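You operate a simulated robot arm through the tools that you are given. There is no shell and no other tool. Be economical: measure what you need, move in short steps, check, and stop when the job is done.

You run a simulated robot arm. Do the job below in one go: nothing can be reset, and whatever is moved stays where it is left.

JOB
Put the small tub on the top of the white table away on the wall shelf under the tags. Fetch the canister from the top of the wooden bench and stand it on the large disc. Take the red tape from the top of the wooden bench and leave it on the grey small disc. The order is free. Set down upright: canister.

The check looks at the end state, three seconds after you hand in, the way a careful person would. Anything else that was tipped, shoved, dropped, spilled or broken makes it a failure.

ROBOT AND FRAMES
A 7-joint arm with a vacuum gripper on a trunk, on a base that drives. Base frame: it is fixed to the floor where the robot stands at the start and does not move with it; the origin is under the middle of the robot, x ahead of it, y to its left, z up; the surface under the hand at the start is at about z = 740. Readings come in mm, degrees, newtons and seconds.
With the tool pointing down near the work surface it reaches from about 100 to 640 mm from the robot's upright axis, wherever it stands. Its first joint turns from -115.0 to 115.0 degrees. Places, roughly: canister [500, 3250, 1000]; large disc [500, 3500, 1000]; red tape [500, 4000, 1000]; small disc [500, 4250, 1000]; wall shelf under the tags (92x25 cm) [-4160, 5180, 960]. Payload 2.55 kg.
Tool frame: the origin (TCP) lies in the middle of the cups' lips, and z points out of the cups. The gripper has 1 cup of 44 mm across, covering 44 by 44 mm (tool x, y); the bellows give 20 mm. With the vacuum on, a cup seals on a smooth face that it is pressed against (1 to 4 N); it does not hold porous or soft things. The pull reaches 55 N.
Orientation is that of the tool frame in the base frame, as a unit quaternion [x, y, z, w]. With the cups facing straight down, the tool's x points along the base's -x, its y along +y and its z along -z.

CONTROLS
- The arm moves only by the tool apply_moves. Its argument "commands" is a list of rows, each a list of 3 entries, a list of its own where there are three numbers: the shift along the tool's x, y, z in m, then the turn, a rotation vector about the tool's x, y, z in degrees, then the vacuum: 1 switches it on, 0 off. In form: [[[x, y, z], [ax, ay, az], vacuum], ...]. A call has 1 to 12 rows; each row shifts and turns the commanded pose from where the row before left it, along the tool's axes as they then stand. Each row takes 0.2 s and may step no farther than 50 mm and 8.6 degrees from the row before; otherwise, or with a gripper value out of range, the whole call is refused. Where a pose cannot be reached the arm comes as near as it can. A force on the tool above 40 N (or 10 N above the force at the start of the call, whichever is more), or a blocked arm, ends the call early, and 0.2 s more pass. The pull builds up within a second once a cup has sealed. Time passes only in rows, and 0.2 s behind the last, so rows that do not move give it time. It gives the time, the measured TCP pose, the force on the tool (base axes) and the pull of the vacuum at its end, in the units of the frame above (readings bear some noise), with the torque about the TCP (base axes, N m) and any sound that the robot's microphone picked up.
- Cameras (640 x 400 px; columns grow to the right, rows downward): "scene" is now at [1.5, 159, 1771]; the picture's right is [-0.20, -0.98, 0.00], its down [-0.86, 0.18, -0.47] and it looks along [0.46, -0.09, -0.88] (base axes); focal length 282 px, centre (320, 200). "wrist" rides on the gripper at [81, 6, -173] in the tool frame; the picture's right is [-0.08, 1.00, 0.00], its down [-0.89, -0.07, -0.45] and it looks along [-0.44, -0.04, 0.90] (tool axes); focal length 256 px, centre (320, 200).
- snapshot(camera): a new picture of that camera. The clock stands still meanwhile.
- move_column(by): slides the trunk up (or, below 0, down) by that many mm; the arm and the scene camera ride with it, the base frame stays. It gives what a move gives, with no picture.
- roll_base(legs): drives the robot by 1 to 6 legs, each [ahead, left, turn to the left] in mm, mm and degrees, along the robot's own axes; the way and the turn of a leg run together, so that a leg with both is an arc; at most 1500 mm and 180 degrees a leg. The arm and the cameras ride along, it lands a little off, and it stops where it bumps. It gives what a move gives.
- turn_head(pan, tilt): turns the head with the scene camera to pan (to the left, within 155 degrees either way) and tilt (down, from -29 to 69), counted from straight ahead of the robot. It gives what a move gives.
- point_at(camera, pixels): for up to 12 pixels [column, row] of the newest picture of that camera ("zoom" is the newest enlarged one), the place [x, y, z] in the base frame of the surface seen there, good to about 3 mm, but the place of the scene camera against the robot may be out by one fixed shift of up to 12 mm in any direction. The clock stands still meanwhile.
- inspect(camera, box): a new picture of the part [left, top, right, bottom] of that camera's present view, enlarged. The clock stands still meanwhile.
- finish_job(): hands the job in; it is judged then, once.

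Work in short steps. Measure before you move; look again where a grasp or a placing could have gone wrong, and mend it. You have 110 turns and 98 pictures in all, those below and enlarged ones among them. Switch the vacuum off and draw the arm clear of the work before you hand the job in, unless the task says otherwise; then end with one line.

The tools are called after "Call:" as a command line: name --argument value ..., lists and objects as JSON in quotes. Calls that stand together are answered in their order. apply_moves: Moves the arm, as the interface text tells. Its arguments: {"type":"object","properties":{"commands":{"type":"array"}},"required":["commands"]} The other tools are called the same way: move_column (by) slides the trunk up or down; roll_base (legs) drives the base; turn_head (pan, tilt) turns the head that bears the scene camera; snapshot (camera) takes a picture; point_at (camera, pixels) gives the place of the surface under pixels of a picture; inspect (camera, box) takes an enlarged picture of a part of a camera's view; finish_job () hands the job in.

At the start:

```text
t: 0.0
tool_pos: [406.9, 233.1, 1032.9]
tool_rot: [0.0, 1.0, -0.001, 0.001]
force: [-0.8, 0.2, -0.2]
torque: [0.02, -0.03, 0.01]
pull: 0.0
trunk travel left (down, up): [-875.0, 115.0]
robot x, y, heading: [-1.7, 0.8, 0.0]
head pan, tilt: [-11.5, 61.8]
```

scene: 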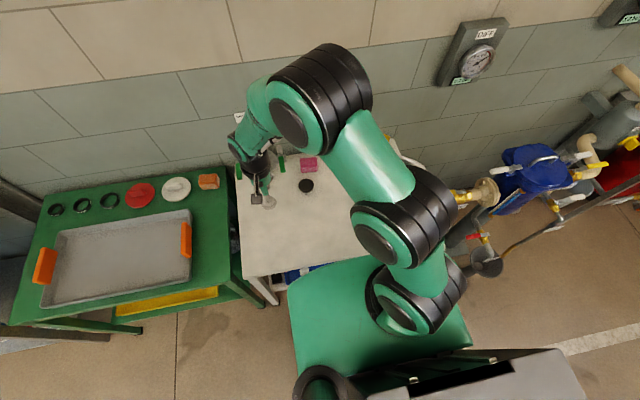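
wrist: 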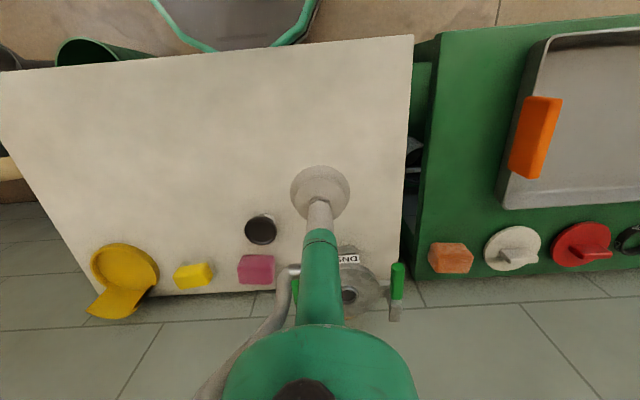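

The wrist view shows a white table with a dark round item at (261,229), a pink block, a yellow block and a yellow thing. I'll enlarge both views to find the small tub.

Call:
inspect --camera "wrist" --box '[60, 160, 420, 385]'

Call:
inspect --camera "scene" --box '[220, 120, 380, 220]'

Call:
point_at --camera "wrist" --pixels '[[261, 229], [256, 270], [194, 276], [320, 195], [125, 270], [352, 290], [200, 150], [345, 258]]'

```text
1.78 times, centred on (240, 272) of wrist
```

zoom: 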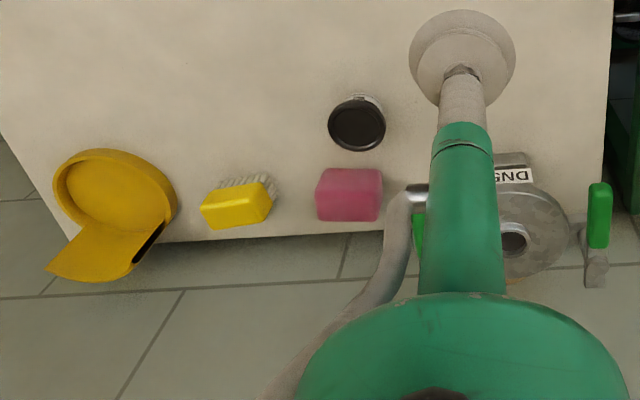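

```text
4.00 times, centred on (300, 170) of scene
```

zoom: 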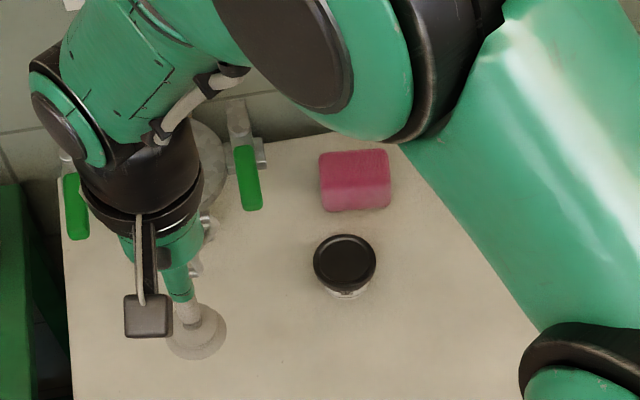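

```text
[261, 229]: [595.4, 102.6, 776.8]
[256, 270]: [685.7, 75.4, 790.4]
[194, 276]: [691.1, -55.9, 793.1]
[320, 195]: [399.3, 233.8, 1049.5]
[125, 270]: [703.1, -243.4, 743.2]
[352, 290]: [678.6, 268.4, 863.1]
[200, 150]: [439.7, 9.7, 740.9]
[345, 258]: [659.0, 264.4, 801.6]
```

The small tub is the black-lidded round one at about (595,103), lid top z≈777. I'll move above it, sideways first, then forward.

Call:
apply_moves --commands '[[[0, -0.045, 0.03], [0, 0, 0], 0], [[0, -0.045, 0.03], [0, 0, 0], 0], [[0, -0.04, 0.03], [0, 0, 0], 0], [[-0.04, 0, 0.02], [0, 0, 0], 0], [[-0.04, 0, 0.02], [0, 0, 0], 0], [[-0.04, 0, 0.01], [0, 0, 0], 0], [[-0.04, 0, 0.01], [0, 0, 0], 0], [[0, 0, 0], [0, 0, 0], 0]]'

Call:
snapshot --camera "wrist"

```text
refused: row 1 steps farther than a row can; nothing moved
```

```text
93 pictures are left
```

wrist: 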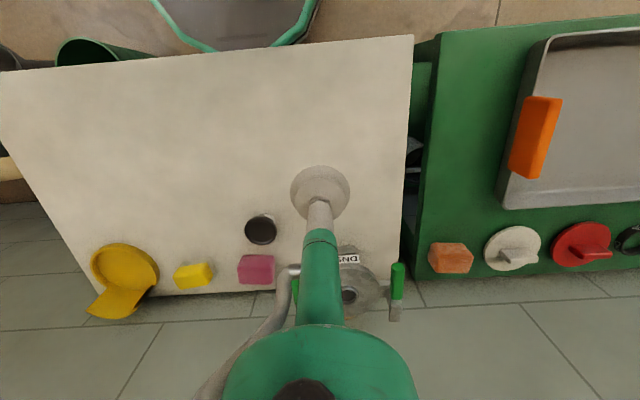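

The first row was longer than 50 mm in total; I'll use shorter steps.

Call:
apply_moves --commands '[[[0, -0.043, 0.02], [0, 0, 0], 0], [[0, -0.043, 0.02], [0, 0, 0], 0], [[0, -0.043, 0.02], [0, 0, 0], 0], [[-0.04, 0, 0.02], [0, 0, 0], 0], [[-0.04, 0, 0.02], [0, 0, 0], 0], [[-0.04, 0, 0.02], [0, 0, 0], 0], [[-0.04, 0, 0.02], [0, 0, 0], 0], [[0, 0, 0.02], [0, 0, 0], 0]]'

Call:
snapshot --camera "wrist"

```text
t: 1.8
tool_pos: [566.6, 104.8, 871.2]
tool_rot: [0.0, 1.0, 0.0, 0.0]
force: [0.0, 0.2, 0.7]
torque: [0.04, 0.02, 0.0]
pull: 0.1
trunk travel left (down, up): [-875.0, 115.0]
robot x, y, heading: [0.6, 3.6, -0.0]
head pan, tilt: [-11.5, 61.8]
```

```text
92 pictures are left
```

wrist: 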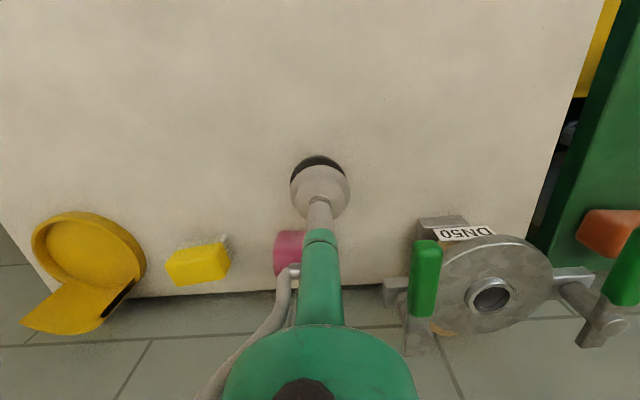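

The lid's near rim is visible as an arc at (292,178)-(318,157)-(345,176); I'll measure it.

Call:
point_at --camera "wrist" --pixels '[[293, 178], [318, 159], [343, 174], [300, 166], [336, 164], [318, 163]]'

Call:
inspect --camera "wrist" --box '[272, 140, 368, 200]'

```text
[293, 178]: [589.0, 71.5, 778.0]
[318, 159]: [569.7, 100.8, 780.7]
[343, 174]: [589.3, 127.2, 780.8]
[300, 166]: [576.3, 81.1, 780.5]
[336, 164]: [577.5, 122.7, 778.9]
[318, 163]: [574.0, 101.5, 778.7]
```

```text
6.67 times, centred on (320, 170) of wrist
```

zoom: 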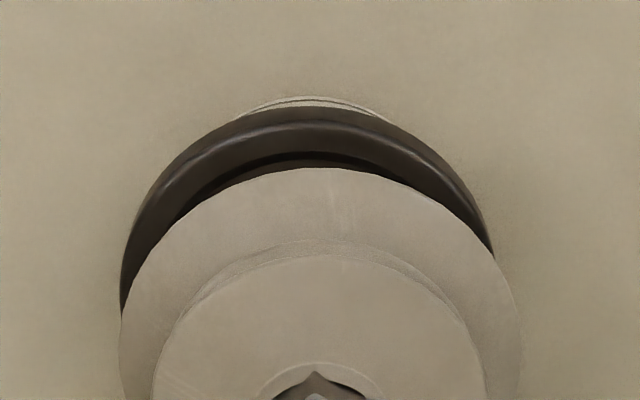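

Lid centre ≈ (599,102), rim 780, plate ≈777. I'll centre over it and descend with vacuum on.

Call:
apply_moves --commands '[[[-0.0325, -0.003, 0.03], [0, 0, 0], 1], [[0, 0, 0.03], [0, 0, 0], 1], [[0, 0, 0.02], [0, 0, 0], 1], [[0, 0, 0.01], [0, 0, 0], 1], [[0, 0, 0.006], [0, 0, 0], 1], [[0, 0, 0], [0, 0, 0], 1], [[0, 0, 0], [0, 0, 0], 1]]'

```text
t: 3.4
tool_pos: [601.0, 101.7, 779.3]
tool_rot: [0.0, 1.0, 0.001, 0.003]
force: [-0.4, -0.6, 16.0]
torque: [-0.05, 0.15, 0.02]
pull: 54.7
trunk travel left (down, up): [-875.0, 115.0]
robot x, y, heading: [0.2, 0.1, -0.2]
head pan, tilt: [-11.5, 61.8]
```

Sealed (pull 54.7). Lift and check that the whole tub comes along.

Call:
apply_moves --commands '[[[0, 0, -0.01], [0, 0, 0], 1], [[0, 0, -0.02], [0, 0, 0], 1], [[0, 0, -0.04], [0, 0, 0], 1], [[0, 0, -0.045], [0, 0, 0], 1], [[0, 0, -0.045], [0, 0, 0], 1], [[0, 0, 0], [0, 0, 0], 1]]'

Call:
snapshot --camera "scene"

Call:
snapshot --camera "wrist"

```text
t: 4.8
tool_pos: [599.7, 101.6, 936.4]
tool_rot: [0.0, 1.0, -0.001, -0.001]
force: [0.5, -0.4, -0.9]
torque: [-0.04, 0.01, -0.01]
pull: 54.7
trunk travel left (down, up): [-875.0, 115.0]
robot x, y, heading: [1.3, -3.1, -0.1]
head pan, tilt: [-11.5, 61.8]
```

```text
90 pictures are left
```

scene: 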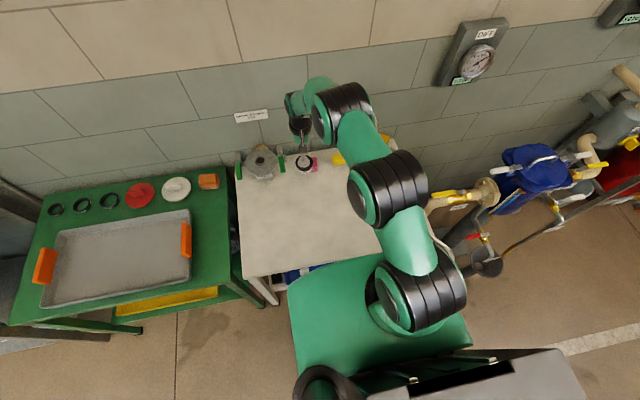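

```text
89 pictures are left
```

wrist: 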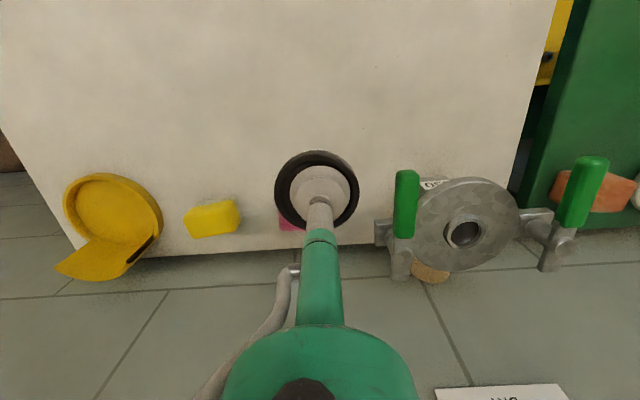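

The lid is held; check in the scene view around (302,163) whether the body came along.

Call:
inspect --camera "scene" --box '[262, 120, 342, 200]'

```text
5.00 times, centred on (302, 160) of scene
```

zoom: 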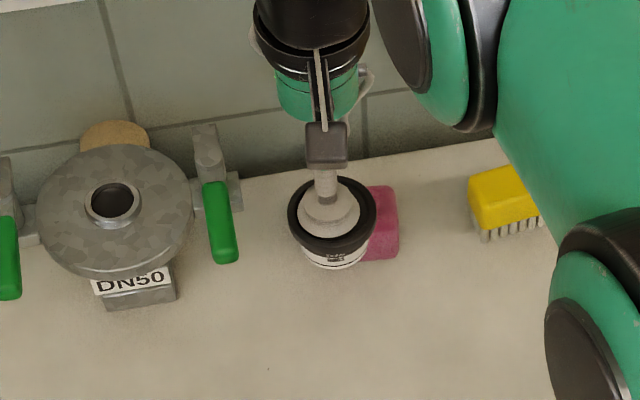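

The whole tub is lifted. I'll draw the arm in and look to the left for the way to the shelf.

Call:
apply_moves --commands '[[[0.035, 0, -0.03], [0, 0, 0], 1], [[0.035, 0, -0.03], [0, 0, 0], 1], [[0.035, 0, -0.03], [0, 0, 0], 1], [[0.035, 0, -0.03], [0, 0, 0], 1], [[0.04, -0.02, -0.02], [0, 0, 0], 1], [[0.04, -0.02, -0.02], [0, 0, 0], 1], [[0.04, -0.02, -0.02], [0, 0, 0], 1], [[0, 0, 0], [0, 0, 0], 1]]'

Call:
turn_head --pan 75 --tilt 20

Call:
snapshot --camera "scene"

Call:
turn_head --pan 130 --tilt 20

Call:
snapshot --camera "scene"

```text
t: 6.6
tool_pos: [340.2, 41.5, 1114.7]
tool_rot: [0.0, 1.0, 0.0, -0.001]
force: [-0.3, -0.6, -0.9]
torque: [-0.01, 0.02, 0.01]
pull: 55.2
trunk travel left (down, up): [-875.0, 115.0]
robot x, y, heading: [1.7, 0.6, -0.2]
head pan, tilt: [-11.5, 61.8]
```

```text
t: 8.2
tool_pos: [340.1, 40.7, 1116.0]
tool_rot: [0.0, 1.0, 0.0, 0.001]
force: [-0.1, -0.3, 0.1]
torque: [-0.02, 0.02, -0.01]
pull: 54.6
trunk travel left (down, up): [-875.0, 115.0]
robot x, y, heading: [-0.7, 2.3, 0.0]
head pan, tilt: [75.0, 20.0]
```

```text
87 pictures are left
```

scene: 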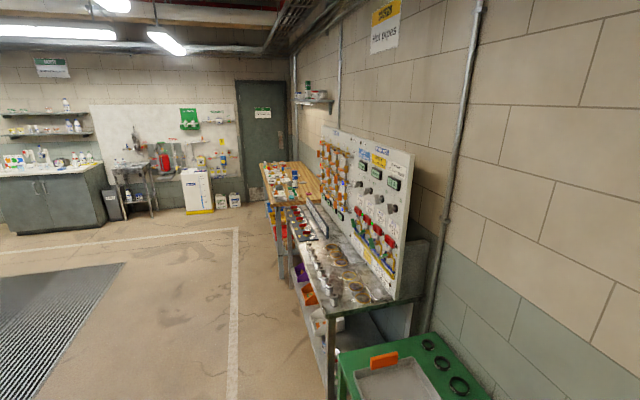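

```text
t: 9.4
tool_pos: [341.4, 41.0, 1115.2]
tool_rot: [-0.001, 1.0, 0.0, -0.001]
force: [-0.4, 0.4, 0.7]
torque: [-0.04, 0.0, -0.04]
pull: 54.9
trunk travel left (down, up): [-875.0, 115.0]
robot x, y, heading: [-2.0, -4.3, 0.1]
head pan, tilt: [130.0, 20.0]
```

```text
86 pictures are left
```

scene: 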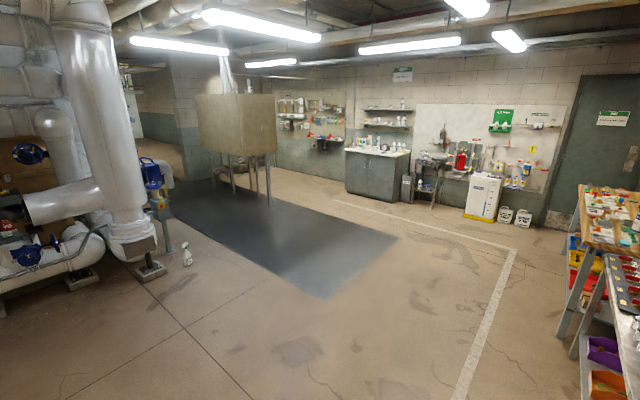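

I see shelves on the far wall near (315,105) and a dark mat on the floor. Measure these features.

Call:
inspect --camera "scene" --box '[260, 60, 440, 210]'

Call:
point_at --camera "scene" --pixels '[[325, 138], [290, 117], [390, 126], [375, 152], [320, 298], [398, 237], [250, 190], [216, 183], [375, 185], [186, 255], [150, 270], [325, 185]]'

```text
2.67 times, centred on (350, 135) of scene
```

zoom: 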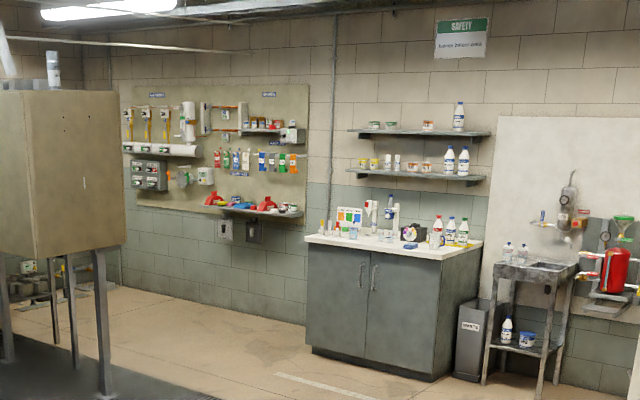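

```text
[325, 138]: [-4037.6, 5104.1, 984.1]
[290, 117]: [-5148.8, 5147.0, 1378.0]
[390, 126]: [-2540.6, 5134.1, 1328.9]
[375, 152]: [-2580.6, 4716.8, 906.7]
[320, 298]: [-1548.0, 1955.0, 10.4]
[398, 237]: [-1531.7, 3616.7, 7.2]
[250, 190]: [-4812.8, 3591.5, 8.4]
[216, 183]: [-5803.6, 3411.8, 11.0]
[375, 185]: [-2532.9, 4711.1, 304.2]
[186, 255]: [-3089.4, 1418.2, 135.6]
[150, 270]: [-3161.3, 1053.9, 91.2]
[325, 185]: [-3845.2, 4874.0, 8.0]
```

The shelf is the lipped ledge under the tag board near (-4040,5100,984). I'll back off, turn to face +y, and drive up the clear floor, checking at y≈3000.

Call:
roll_base --legs '[[-600, 0, 0], [0, 0, 90], [1500, 0, 0], [1500, 0, 0]]'

Call:
turn_head --pan -60 --tilt 25

Call:
snapshot --camera "scene"

Call:
turn_head --pan 45 --tilt 35

Call:
snapshot --camera "scene"

```text
t: 30.7
tool_pos: [-687.0, 3329.1, 1115.1]
tool_rot: [0.708, -0.706, 0.0, 0.0]
force: [0.2, 0.7, -0.6]
torque: [-0.01, -0.02, 0.04]
pull: 54.3
trunk travel left (down, up): [-875.0, 115.0]
robot x, y, heading: [-644.6, 2994.2, 90.1]
head pan, tilt: [130.0, 20.0]
```

```text
t: 33.5
tool_pos: [-686.6, 3329.0, 1115.8]
tool_rot: [0.709, -0.705, 0.0, -0.001]
force: [0.1, 0.3, -1.5]
torque: [-0.03, 0.02, 0.02]
pull: 54.7
trunk travel left (down, up): [-875.0, 115.0]
robot x, y, heading: [-641.0, 2988.7, 90.1]
head pan, tilt: [-60.0, 25.0]
```

```text
84 pictures are left
```

scene: 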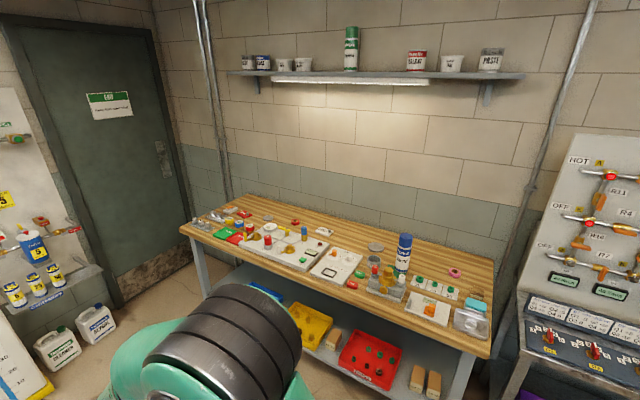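

```text
t: 35.3
tool_pos: [-686.9, 3329.3, 1115.2]
tool_rot: [0.708, -0.706, 0.0, 0.0]
force: [0.0, 0.3, -0.3]
torque: [0.0, -0.03, 0.01]
pull: 55.2
trunk travel left (down, up): [-875.0, 115.0]
robot x, y, heading: [-642.8, 2989.7, 90.4]
head pan, tilt: [45.0, 35.0]
```

```text
83 pictures are left
```

scene: 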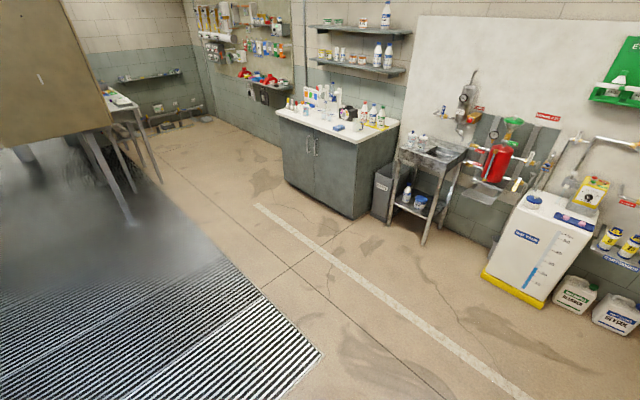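

Wooden bench has many items. Corridor between grate and cabinets: measure its edges.

Call:
point_at --camera "scene" --pixels '[[320, 355], [160, 190], [353, 217], [288, 185], [395, 208], [425, 243], [485, 280], [162, 180], [278, 80], [134, 222]]'

```text
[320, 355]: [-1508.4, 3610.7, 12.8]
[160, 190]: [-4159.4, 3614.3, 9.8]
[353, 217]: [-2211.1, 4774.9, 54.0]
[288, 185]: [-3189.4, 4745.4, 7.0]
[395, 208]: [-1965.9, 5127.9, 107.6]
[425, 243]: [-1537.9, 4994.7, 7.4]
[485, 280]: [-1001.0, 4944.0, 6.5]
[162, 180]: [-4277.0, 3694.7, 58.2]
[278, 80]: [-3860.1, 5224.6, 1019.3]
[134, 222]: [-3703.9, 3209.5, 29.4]
```

Corridor y≈3700–4690, centre ≈4190. I'll go to y≈4180, then slide left toward x≈-4150 in legs.

Call:
roll_base --legs '[[1190, 0, 0], [0, 1500, 0], [0, 1500, 0]]'

Call:
turn_head --pan 40 --tilt 35

Call:
snapshot --camera "scene"

```text
t: 55.6
tool_pos: [-3708.9, 4516.3, 1115.3]
tool_rot: [0.71, -0.704, 0.0, -0.001]
force: [0.4, 0.1, 0.0]
torque: [0.04, 0.0, -0.03]
pull: 55.2
trunk travel left (down, up): [-875.0, 115.0]
robot x, y, heading: [-3667.2, 4179.9, 90.5]
head pan, tilt: [45.0, 35.0]
```

```text
t: 56.2
tool_pos: [-3707.6, 4516.9, 1115.1]
tool_rot: [0.71, -0.704, 0.0, 0.0]
force: [0.8, 0.0, -0.8]
torque: [0.01, 0.02, -0.01]
pull: 54.9
trunk travel left (down, up): [-875.0, 115.0]
robot x, y, heading: [-3666.1, 4174.5, 90.3]
head pan, tilt: [40.0, 35.0]
```

```text
82 pictures are left
```

scene: 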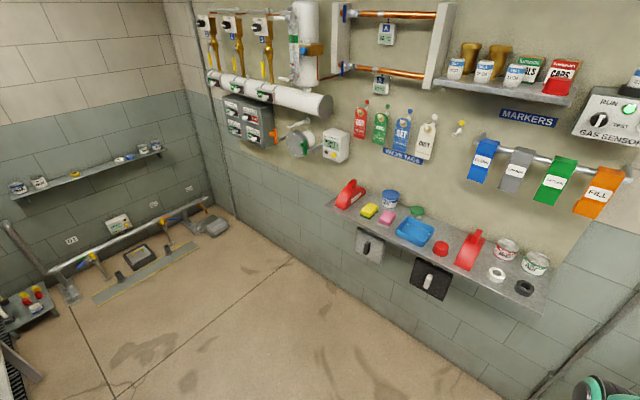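

The shelf beneath the tags is here, crowded. I'll enlarge it and measure free spots.

Call:
inspect --camera "scene" --box '[310, 90, 640, 320]'

Call:
point_at --camera "scene" --pixels '[[328, 200], [545, 308], [455, 233], [462, 240], [400, 218], [522, 262], [505, 295], [440, 225], [540, 300], [378, 222], [590, 170], [480, 255]]'

```text
1.74 times, centred on (475, 205) of scene
```

zoom: 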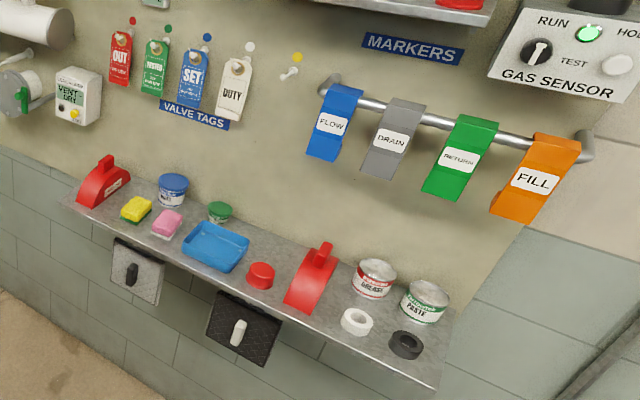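

```text
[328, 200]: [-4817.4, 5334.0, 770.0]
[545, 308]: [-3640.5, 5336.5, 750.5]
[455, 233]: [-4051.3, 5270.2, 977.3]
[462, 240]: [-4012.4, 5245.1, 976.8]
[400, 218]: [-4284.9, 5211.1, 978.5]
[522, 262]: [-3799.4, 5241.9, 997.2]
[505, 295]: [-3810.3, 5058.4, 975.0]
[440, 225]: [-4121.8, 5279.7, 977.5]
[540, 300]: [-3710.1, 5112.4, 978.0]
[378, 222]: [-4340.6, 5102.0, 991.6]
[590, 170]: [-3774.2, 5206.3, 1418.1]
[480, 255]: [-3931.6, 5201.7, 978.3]
```

Shelf surface z≈976, x about -4620…-3690, y 5055…5300. I'll drive closer in front of it and look again steeply.

Call:
roll_base --legs '[[0, 380, 0], [250, 0, 0]]'

Call:
turn_head --pan 0 --tilt 45

Call:
snapshot --camera "scene"

Call:
snapshot --camera "wrist"

```text
t: 60.1
tool_pos: [-4094.7, 4761.4, 1115.2]
tool_rot: [0.711, -0.703, -0.001, -0.001]
force: [-0.1, 0.2, -0.1]
torque: [0.04, 0.0, 0.02]
pull: 54.7
trunk travel left (down, up): [-875.0, 115.0]
robot x, y, heading: [-4052.5, 4425.5, 90.4]
head pan, tilt: [40.0, 35.0]
```

```text
t: 61.1
tool_pos: [-4094.6, 4760.9, 1116.2]
tool_rot: [0.711, -0.704, 0.001, -0.001]
force: [-0.9, 1.5, -0.9]
torque: [-0.01, 0.02, 0.0]
pull: 54.7
trunk travel left (down, up): [-875.0, 115.0]
robot x, y, heading: [-4049.7, 4422.3, 90.4]
head pan, tilt: [0.0, 45.0]
```

```text
80 pictures are left
```

scene: 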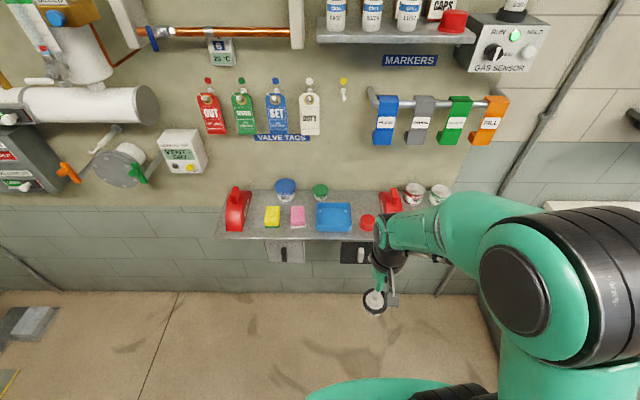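

```text
79 pictures are left
```

wrist: 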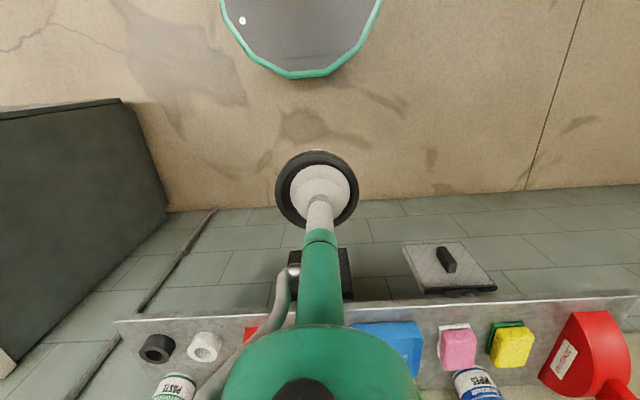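

Enlarge the shelf region of the scene (215–460, 175–245).

Call:
inspect --camera "scene" --box '[210, 165, 370, 255]'

Call:
point_at --camera "scene" --pixels '[[225, 235], [258, 225], [264, 234], [256, 205], [309, 222], [310, 205], [291, 222], [360, 232], [376, 125], [368, 231], [230, 205], [340, 200]]'

```text
4.00 times, centred on (290, 210) of scene
```

zoom: 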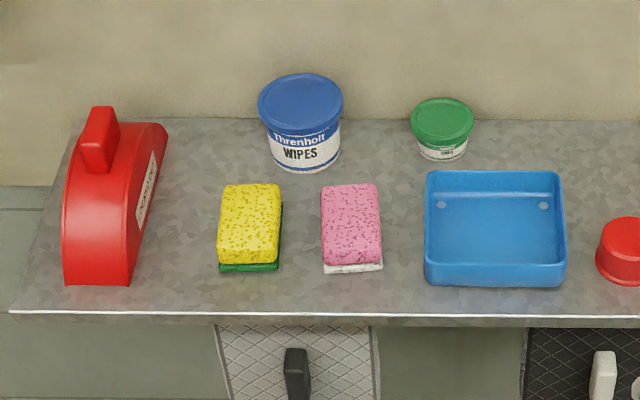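

```text
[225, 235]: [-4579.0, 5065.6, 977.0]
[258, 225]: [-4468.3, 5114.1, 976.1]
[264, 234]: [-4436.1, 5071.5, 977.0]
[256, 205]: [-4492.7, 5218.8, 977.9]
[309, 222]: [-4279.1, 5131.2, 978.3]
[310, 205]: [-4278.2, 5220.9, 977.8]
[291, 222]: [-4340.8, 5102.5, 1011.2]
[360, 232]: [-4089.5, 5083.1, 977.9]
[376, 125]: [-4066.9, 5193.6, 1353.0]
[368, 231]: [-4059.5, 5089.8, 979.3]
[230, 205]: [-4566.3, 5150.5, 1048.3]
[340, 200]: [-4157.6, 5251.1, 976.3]
```

The widest gap is between the left scoop and the yellow sponge/wipes tub. Measure the edges there.

Call:
inspect --camera "scene" --box '[218, 175, 298, 245]'

```text
5.71 times, centred on (258, 210) of scene
```

zoom: 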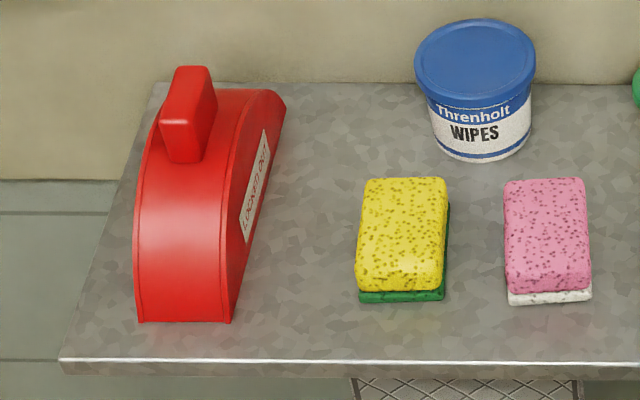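

Call:
point_at --camera "zoom" --pixels '[[236, 318], [262, 240], [285, 170], [288, 115], [352, 298], [352, 260], [358, 200], [430, 130], [430, 160], [300, 250], [415, 100], [135, 315]]'

```text
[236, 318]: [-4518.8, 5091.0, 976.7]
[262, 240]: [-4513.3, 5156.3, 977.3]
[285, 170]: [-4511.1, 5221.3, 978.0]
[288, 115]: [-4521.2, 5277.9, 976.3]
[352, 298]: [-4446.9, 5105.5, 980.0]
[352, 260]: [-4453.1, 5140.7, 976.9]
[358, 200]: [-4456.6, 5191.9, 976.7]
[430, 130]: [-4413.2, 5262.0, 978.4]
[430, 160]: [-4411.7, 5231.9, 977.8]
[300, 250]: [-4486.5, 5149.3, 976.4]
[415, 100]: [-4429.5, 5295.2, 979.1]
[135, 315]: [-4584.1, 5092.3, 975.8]
```

Target spot ≈ (-4468, 5225) behind the sponge: about 20 mm clearance all round. Drive left 420 and ahead 220, then verify with the wrist camera.

Call:
roll_base --legs '[[0, 440, 0], [220, 0, 0]]'

Call:
snapshot --camera "wrist"

Call:
turn_head --pan 0 --tilt 50

Call:
snapshot --camera "scene"

```text
t: 65.1
tool_pos: [-4535.5, 4976.4, 1115.8]
tool_rot: [0.709, -0.706, 0.0, 0.0]
force: [0.4, -0.4, -0.5]
torque: [0.01, 0.01, 0.04]
pull: 54.5
trunk travel left (down, up): [-875.0, 115.0]
robot x, y, heading: [-4492.0, 4634.2, 90.3]
head pan, tilt: [0.0, 45.0]
```

```text
76 pictures are left
```

wrist: 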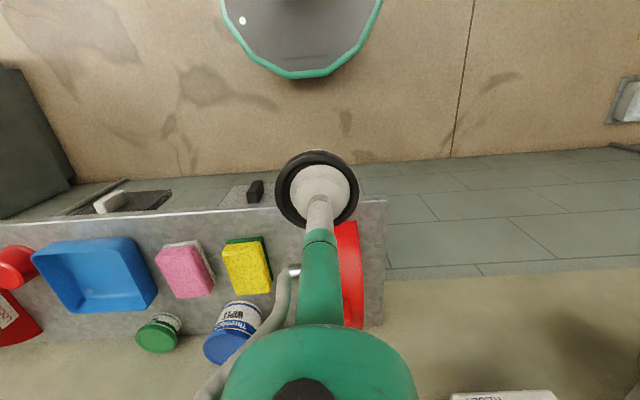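

```text
t: 65.8
tool_pos: [-4535.6, 4975.4, 1115.2]
tool_rot: [0.709, -0.705, 0.0, 0.0]
force: [0.1, 0.5, -0.5]
torque: [0.0, 0.02, -0.02]
pull: 55.5
trunk travel left (down, up): [-875.0, 115.0]
robot x, y, heading: [-4494.7, 4635.8, 90.4]
head pan, tilt: [0.0, 50.0]
```

```text
75 pictures are left
```

scene: 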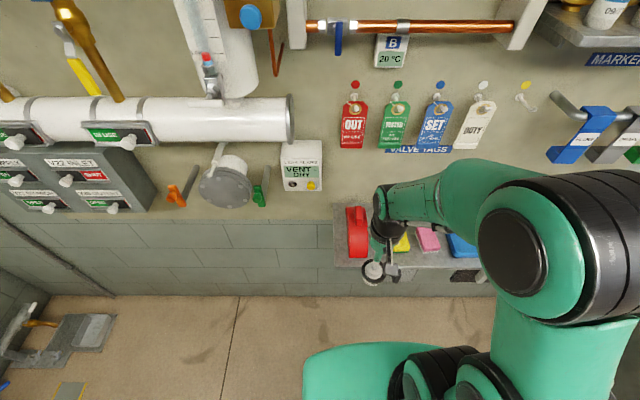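

Use the wrist camera to check the same edges (sponge, wipes, scoop) and the scene offset.

Call:
inspect --camera "wrist" --box '[190, 190, 400, 360]'

Call:
point_at --camera "wrist" --pixels '[[266, 238], [274, 270], [274, 288], [265, 300], [257, 305], [340, 228], [384, 202], [385, 320], [235, 340], [265, 245], [358, 222]]'

Call:
point_at --camera "scene" --pixels '[[335, 265], [348, 259], [368, 259], [410, 245], [408, 251]]'

```text
2.35 times, centred on (295, 275) of wrist
```

zoom: 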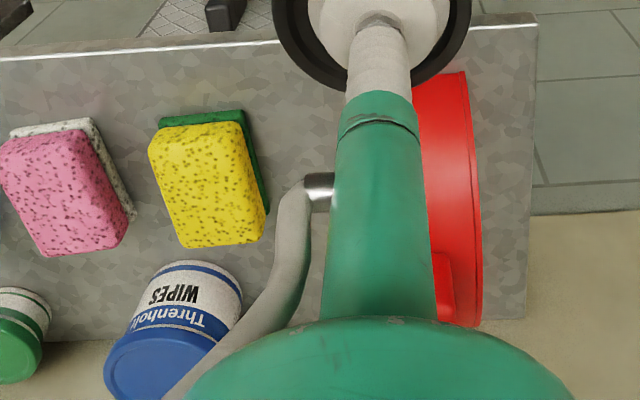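

```text
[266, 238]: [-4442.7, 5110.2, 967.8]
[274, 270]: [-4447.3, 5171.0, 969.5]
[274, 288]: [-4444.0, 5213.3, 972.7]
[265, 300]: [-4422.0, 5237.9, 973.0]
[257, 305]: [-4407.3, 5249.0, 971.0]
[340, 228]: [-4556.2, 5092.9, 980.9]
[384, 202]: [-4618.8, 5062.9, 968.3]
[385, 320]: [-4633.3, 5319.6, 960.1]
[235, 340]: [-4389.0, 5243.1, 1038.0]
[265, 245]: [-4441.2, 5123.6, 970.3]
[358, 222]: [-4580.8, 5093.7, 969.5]
```

```text
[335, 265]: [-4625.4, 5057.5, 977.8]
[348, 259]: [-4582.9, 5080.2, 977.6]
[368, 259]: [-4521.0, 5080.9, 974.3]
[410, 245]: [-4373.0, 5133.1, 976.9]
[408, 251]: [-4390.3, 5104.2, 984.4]
```

Wrist camera gives shelf z≈969 (scene is ~8 mm high). Move in at height in steps: lateral 71 mm, then forward to y≈5180.

Call:
apply_moves --commands '[[[0, -0.036, -0.015], [0, 0, 0], 1], [[0, -0.036, -0.01], [0, 0, 0], 1], [[-0.04, 0, 0], [0, 0, 0], 1], [[-0.04, 0, 0], [0, 0, 0], 1], [[-0.04, 0, 0], [0, 0, 0], 1], [[-0.04, 0, 0], [0, 0, 0], 1], [[-0.04, 0, 0], [0, 0, 0], 1], [[0, 0, 0], [0, 0, 0], 1]]'

Call:
snapshot --camera "wrist"

Call:
snapshot --camera "scene"

```text
t: 67.5
tool_pos: [-4463.7, 5175.5, 1140.2]
tool_rot: [0.709, -0.705, 0.0, -0.001]
force: [0.6, -0.1, 0.4]
torque: [0.03, -0.02, 0.03]
pull: 54.6
trunk travel left (down, up): [-875.0, 115.0]
robot x, y, heading: [-4490.2, 4636.4, 90.2]
head pan, tilt: [0.0, 50.0]
```

```text
73 pictures are left
```

wrist: 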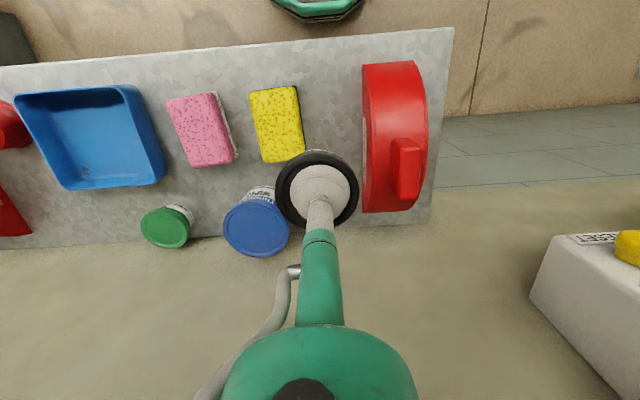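

```text
72 pictures are left
```

scene: 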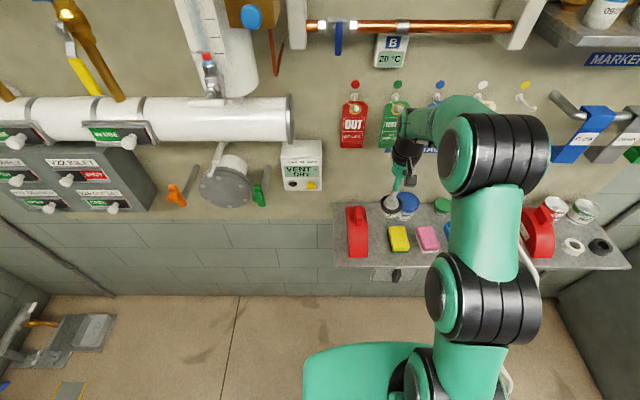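

Measure edges near the spot: scoop near side, sponge back corner, wipes lid, and wall.

Call:
inspect --camera "wrist" --box '[210, 80, 440, 270]'

Call:
point_at --camera "wrist" --pixels '[[360, 130], [361, 180], [361, 208], [303, 150], [285, 162], [291, 228], [258, 235], [340, 240], [308, 140], [226, 230], [380, 205]]'

```text
2.11 times, centred on (325, 175) of wrist
```

zoom: 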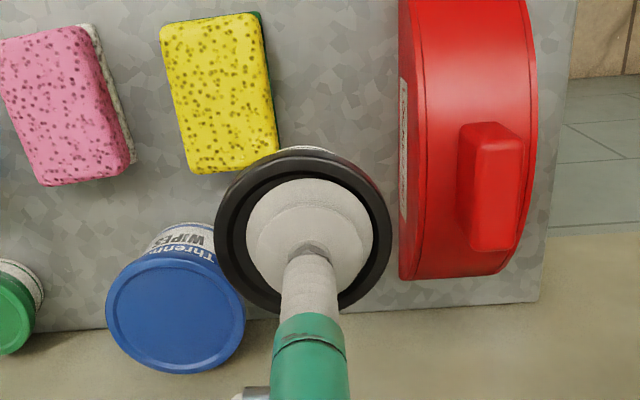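

```text
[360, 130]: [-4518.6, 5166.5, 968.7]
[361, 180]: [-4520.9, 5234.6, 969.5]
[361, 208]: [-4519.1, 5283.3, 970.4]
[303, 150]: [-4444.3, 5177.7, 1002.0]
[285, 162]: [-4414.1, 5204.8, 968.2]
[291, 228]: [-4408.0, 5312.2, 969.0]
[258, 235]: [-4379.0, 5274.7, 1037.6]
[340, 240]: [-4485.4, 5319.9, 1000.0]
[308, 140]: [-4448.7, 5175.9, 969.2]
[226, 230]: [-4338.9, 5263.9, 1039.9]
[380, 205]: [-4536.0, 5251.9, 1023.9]
```

Clear target (-4472, 5226). Move forward 50 mm, left 8 mm, then lower most of the way.

Call:
apply_moves --commands '[[[-0.025, 0.004, 0], [0, 0, 0], 1], [[-0.025, 0.004, 0], [0, 0, 0], 1], [[0, 0, 0.03], [0, 0, 0], 1], [[0, 0, 0.03], [0, 0, 0], 1], [[0, 0, 0.025], [0, 0, 0], 1], [[0, 0, 0.02], [0, 0, 0], 1], [[0, 0, 0.01], [0, 0, 0], 1], [[0, 0, 0], [0, 0, 0], 1]]'

Call:
snapshot --camera "wrist"

```text
t: 69.3
tool_pos: [-4472.0, 5201.6, 1010.4]
tool_rot: [0.709, -0.705, -0.003, -0.002]
force: [-0.1, 0.0, 14.7]
torque: [-0.12, -0.05, 0.0]
pull: 55.3
out of reach, approached as far as the arm can: row 1, 2
trunk travel left (down, up): [-875.0, 115.0]
robot x, y, heading: [-4489.6, 4636.1, 90.1]
head pan, tilt: [0.0, 50.0]
```

```text
70 pictures are left
```

wrist: 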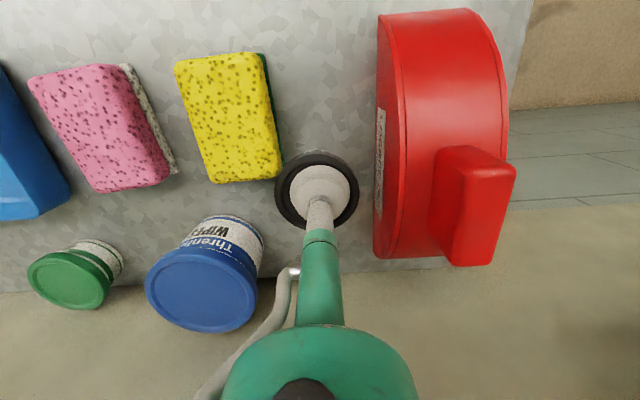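

Height limited reach, so it's at y=5201, only ~3 mm from the sponge. Lift a bit and shift 20 mm further back, then set down.

Call:
apply_moves --commands '[[[0, 0, -0.018], [0, 0, 0], 1], [[-0.012, 0, 0], [0, 0, 0], 1], [[-0.01, 0, 0], [0, 0, 0], 1], [[0, 0, 0], [0, 0, 0], 1]]'

```text
t: 70.3
tool_pos: [-4472.2, 5222.6, 1025.8]
tool_rot: [0.709, -0.705, 0.001, 0.0]
force: [-1.1, 0.1, -0.8]
torque: [-0.04, 0.0, -0.02]
pull: 54.4
trunk travel left (down, up): [-875.0, 115.0]
robot x, y, heading: [-4489.8, 4636.3, 90.0]
head pan, tilt: [0.0, 50.0]
```

Now lower gently to contact (~1008).

Call:
apply_moves --commands '[[[0, 0, 0.01], [0, 0, 0], 1], [[0, 0, 0.005], [0, 0, 0], 1], [[0, 0, 0.003], [0, 0, 0], 1], [[0, 0, 0], [0, 0, 0], 1]]'

```text
t: 71.3
tool_pos: [-4471.4, 5222.6, 1009.5]
tool_rot: [0.709, -0.705, -0.002, -0.001]
force: [-0.2, -0.9, 10.1]
torque: [-0.05, -0.04, 0.02]
pull: 55.6
trunk travel left (down, up): [-875.0, 115.0]
robot x, y, heading: [-4492.3, 4635.5, 90.2]
head pan, tilt: [0.0, 50.0]
```

Contact (10 N). Release, wait, and lift straight up.

Call:
apply_moves --commands '[[[0, 0, 0], [0, 0, 0], 0], [[0, 0, 0], [0, 0, 0], 0], [[0, 0, 0], [0, 0, 0], 0], [[0, 0, 0], [0, 0, 0], 0], [[0, 0, -0.005], [0, 0, 0], 0], [[0, 0, -0.02], [0, 0, 0], 0], [[0, 0, -0.03], [0, 0, 0], 0], [[0.02, 0, -0.03], [0, 0, 0], 0], [[0.03, 0, -0.03], [0, 0, 0], 0], [[0.045, 0, 0], [0, 0, 0], 0], [[0.045, 0, 0], [0, 0, 0], 0]]'

Call:
snapshot --camera "wrist"

```text
t: 73.8
tool_pos: [-4472.3, 5081.9, 1122.7]
tool_rot: [0.709, -0.706, 0.0, 0.0]
force: [0.2, -0.9, 0.8]
torque: [0.05, 0.01, 0.02]
pull: 0.1
trunk travel left (down, up): [-875.0, 115.0]
robot x, y, heading: [-4493.5, 4638.2, 90.2]
head pan, tilt: [0.0, 50.0]
```

```text
69 pictures are left
```

wrist: 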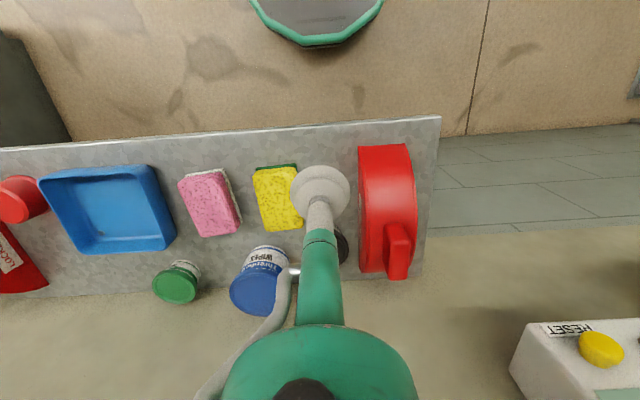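

Tub released and hidden behind the gripper; draw back and confirm with the scene view.

Call:
apply_moves --commands '[[[0.045, 0, 0], [0, 0, 0], 0], [[0.045, 0, 0], [0, 0, 0], 0], [[0.045, 0.02, 0], [0, 0, 0], 0], [[0, 0.03, 0], [0, 0, 0], 0]]'

Call:
inspect --camera "scene" --box '[320, 180, 480, 280]'

```text
t: 74.8
tool_pos: [-4521.8, 4948.9, 1121.3]
tool_rot: [0.709, -0.705, 0.0, -0.001]
force: [0.1, -0.1, 0.4]
torque: [0.02, -0.06, 0.0]
pull: 0.1
trunk travel left (down, up): [-875.0, 115.0]
robot x, y, heading: [-4491.7, 4634.6, 90.1]
head pan, tilt: [0.0, 50.0]
```

```text
4.00 times, centred on (400, 230) of scene
```

zoom: 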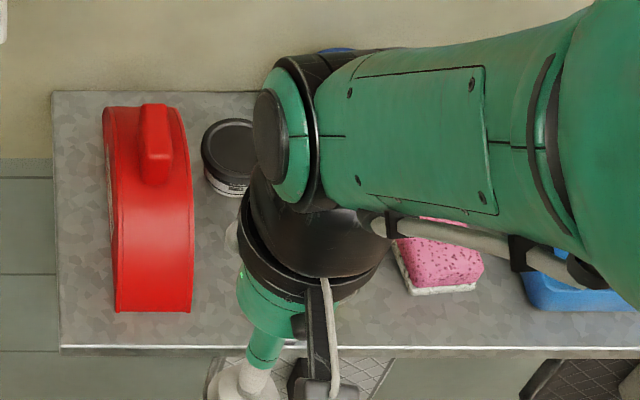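

Tub is safely on the shelf. Drive back along the corridor and turn to face the wooden bench.

Call:
roll_base --legs '[[-420, 0, 0], [0, -1500, 0], [0, -1500, 0], [0, -870, 0], [0, 0, -90]]'

Call:
turn_head --pan -20 --tilt 30

Call:
snapshot --camera "scene"

```text
t: 99.5
tool_pos: [-297.6, 4248.1, 1122.7]
tool_rot: [0.0, 1.0, 0.0, 0.0]
force: [0.4, -0.3, 0.2]
torque: [-0.01, 0.0, -0.02]
pull: 0.1
trunk travel left (down, up): [-875.0, 115.0]
robot x, y, heading: [-609.4, 4221.2, 0.1]
head pan, tilt: [0.0, 50.0]
```

```text
t: 100.3
tool_pos: [-297.3, 4247.5, 1120.9]
tool_rot: [0.001, 1.0, 0.0, 0.001]
force: [0.8, -0.4, -0.9]
torque: [0.01, 0.05, 0.0]
pull: 0.1
trunk travel left (down, up): [-875.0, 115.0]
robot x, y, heading: [-610.1, 4224.4, -0.1]
head pan, tilt: [-20.0, 30.0]
```

```text
67 pictures are left
```

scene: 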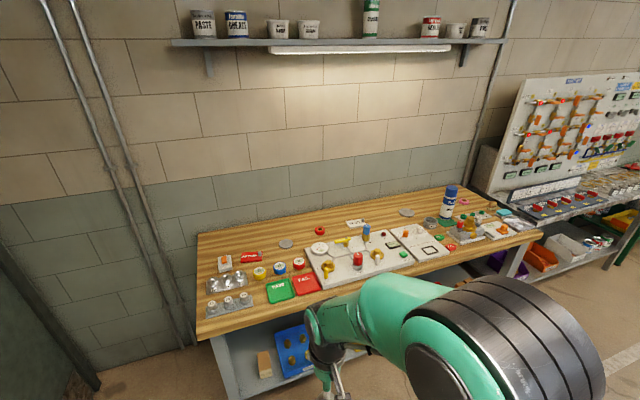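

Enlarge the bench to identify the discs, canister and red tape.

Call:
inspect --camera "scene" --box '[190, 210, 370, 330]'

Call:
inspect --camera "scene" --box '[340, 170, 540, 290]'

Call:
point_at --camera "scene" --pixels '[[285, 243], [407, 212], [450, 190], [297, 264], [320, 232], [318, 247], [431, 222], [251, 257], [260, 273], [220, 335], [500, 245], [225, 264]]'

```text
3.33 times, centred on (280, 270) of scene
```

zoom: 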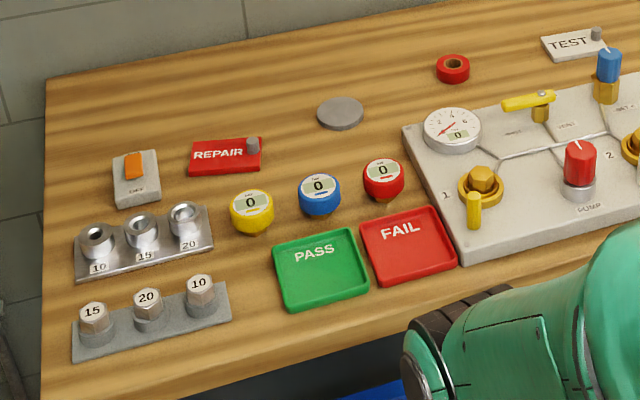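

```text
3.20 times, centred on (440, 230) of scene
```

zoom: 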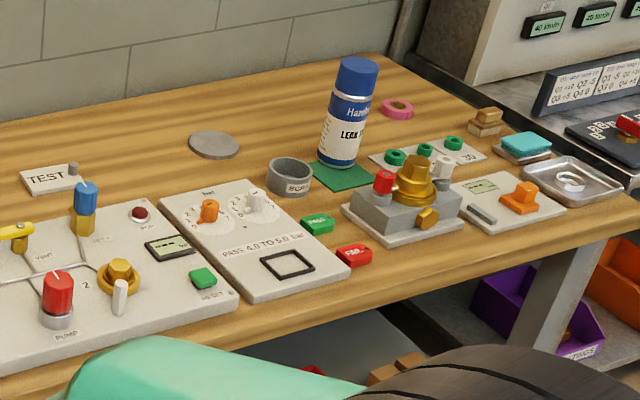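

```text
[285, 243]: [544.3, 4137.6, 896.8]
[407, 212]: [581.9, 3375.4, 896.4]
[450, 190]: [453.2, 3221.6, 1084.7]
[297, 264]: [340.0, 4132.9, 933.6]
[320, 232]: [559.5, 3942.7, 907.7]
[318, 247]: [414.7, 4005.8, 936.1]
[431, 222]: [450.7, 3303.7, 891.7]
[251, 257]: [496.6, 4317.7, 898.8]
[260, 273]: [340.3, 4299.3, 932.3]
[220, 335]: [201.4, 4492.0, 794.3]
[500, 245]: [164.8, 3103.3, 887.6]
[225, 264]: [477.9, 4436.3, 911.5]
```

Found: small disc (544,4138), large disc (582,3375), red tape ring (560,3943), blue canister (453,3222). Measure the base front and bench front edge for how near I can drive.

Call:
snapshot --camera "wrist"

Call:
turn_head --pan 20 --tilt 60

Call:
snapshot --camera "scene"

```text
64 pictures are left
```

wrist: 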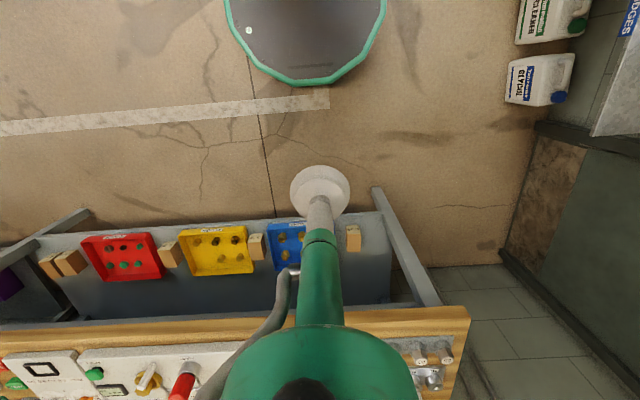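

```text
t: 101.4
tool_pos: [-297.6, 4249.0, 1121.3]
tool_rot: [0.001, 1.0, 0.0, 0.0]
force: [-0.2, 0.0, 0.1]
torque: [0.0, 0.01, 0.01]
pull: 0.0
trunk travel left (down, up): [-875.0, 115.0]
robot x, y, heading: [-608.8, 4223.3, -0.1]
head pan, tilt: [20.0, 60.0]
```

```text
63 pictures are left
```

scene: 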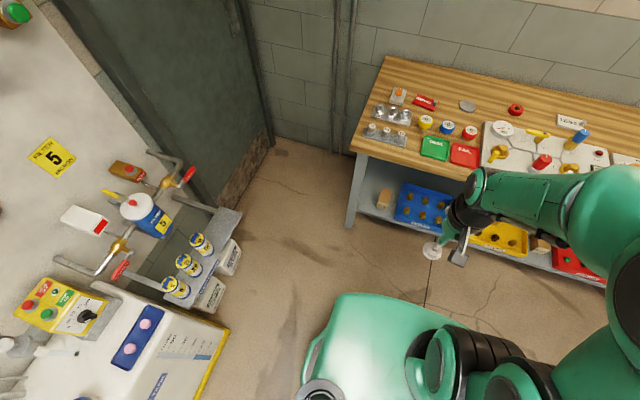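

Call:
point_at --camera "wrist" --pixels '[[305, 80], [285, 75], [150, 235], [150, 322], [377, 190], [85, 212]]'

Call:
point_at --camera "scene" --pixels '[[355, 300], [420, 305], [349, 226], [352, 150]]'

```text
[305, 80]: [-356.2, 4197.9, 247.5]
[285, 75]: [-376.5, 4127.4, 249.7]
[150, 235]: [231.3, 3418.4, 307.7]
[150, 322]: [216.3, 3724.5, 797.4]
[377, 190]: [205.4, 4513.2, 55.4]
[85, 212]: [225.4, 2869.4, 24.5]
```

```text
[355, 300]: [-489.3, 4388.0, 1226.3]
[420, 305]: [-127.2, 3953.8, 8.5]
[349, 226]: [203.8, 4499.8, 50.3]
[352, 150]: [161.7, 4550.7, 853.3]
```

Base front is 253 mm ahead of centre at z≈250. I need to know the clearance under the lower shelf of the bench; zoom on it.

Call:
inspect --camera "scene" --box '[330, 140, 480, 260]'

Call:
point_at --camera "scene" --pixels '[[362, 207], [362, 214], [400, 228], [400, 220], [415, 238], [349, 180], [370, 225]]'

```text
3.33 times, centred on (405, 200) of scene
```

zoom: 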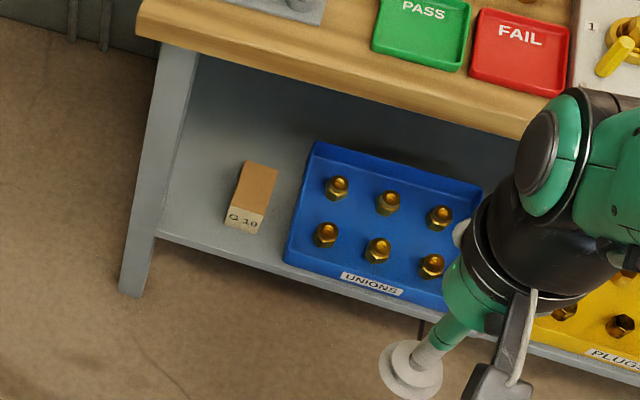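

```text
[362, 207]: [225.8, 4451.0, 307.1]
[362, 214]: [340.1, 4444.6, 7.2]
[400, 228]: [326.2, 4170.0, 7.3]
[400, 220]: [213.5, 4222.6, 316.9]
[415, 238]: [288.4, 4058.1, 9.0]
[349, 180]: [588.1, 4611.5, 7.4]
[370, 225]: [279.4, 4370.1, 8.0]
```

Lower shelf front is at x≈215, so the base centre can go to about x=-50. I'll first drive to (-130, 3375), raise the trunk fully, and measure with the wrist camera.

Call:
roll_base --legs '[[0, -850, 0], [470, 0, 0]]'

Call:
move_column --by 110

Call:
turn_head --pan -5 --tilt 50

Call:
snapshot --camera "wrist"

Call:
snapshot --camera "scene"

```text
t: 108.3
tool_pos: [171.0, 3404.8, 1122.0]
tool_rot: [-0.004, 1.0, 0.0, 0.0]
force: [0.3, -0.1, -0.1]
torque: [0.06, -0.01, 0.02]
pull: 0.0
trunk travel left (down, up): [-875.0, 115.0]
robot x, y, heading: [-139.5, 3376.0, 0.3]
head pan, tilt: [20.0, 60.0]
```

```text
t: 109.7
tool_pos: [169.5, 3405.8, 1232.0]
tool_rot: [-0.005, 1.0, 0.0, 0.0]
force: [-0.1, 0.8, -1.3]
torque: [-0.01, 0.01, -0.02]
pull: 0.1
trunk travel left (down, up): [-985.0, 5.0]
robot x, y, heading: [-139.7, 3383.3, 0.5]
head pan, tilt: [20.0, 60.0]
```

```text
t: 110.6
tool_pos: [171.0, 3405.7, 1232.5]
tool_rot: [-0.005, 1.0, 0.0, 0.0]
force: [0.4, 0.1, -0.4]
torque: [0.0, -0.01, -0.01]
pull: 0.1
trunk travel left (down, up): [-985.0, 5.0]
robot x, y, heading: [-141.1, 3374.7, 0.3]
head pan, tilt: [-5.0, 50.0]
```

```text
61 pictures are left
```

wrist: 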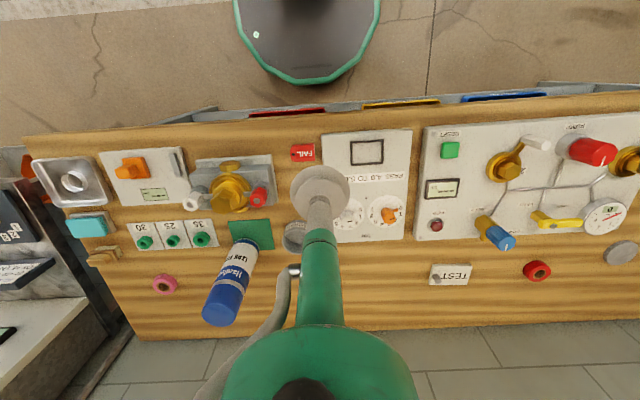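

```text
60 pictures are left
```

scene: 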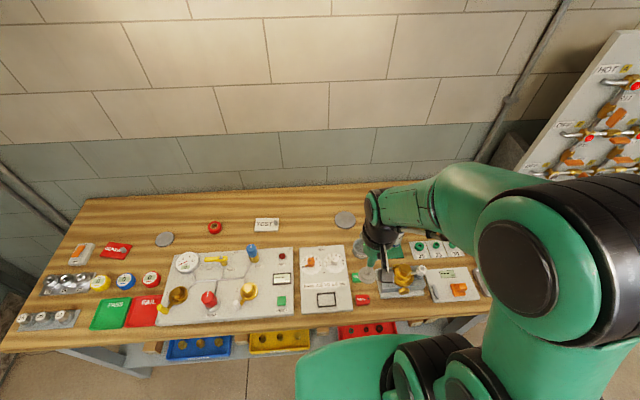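

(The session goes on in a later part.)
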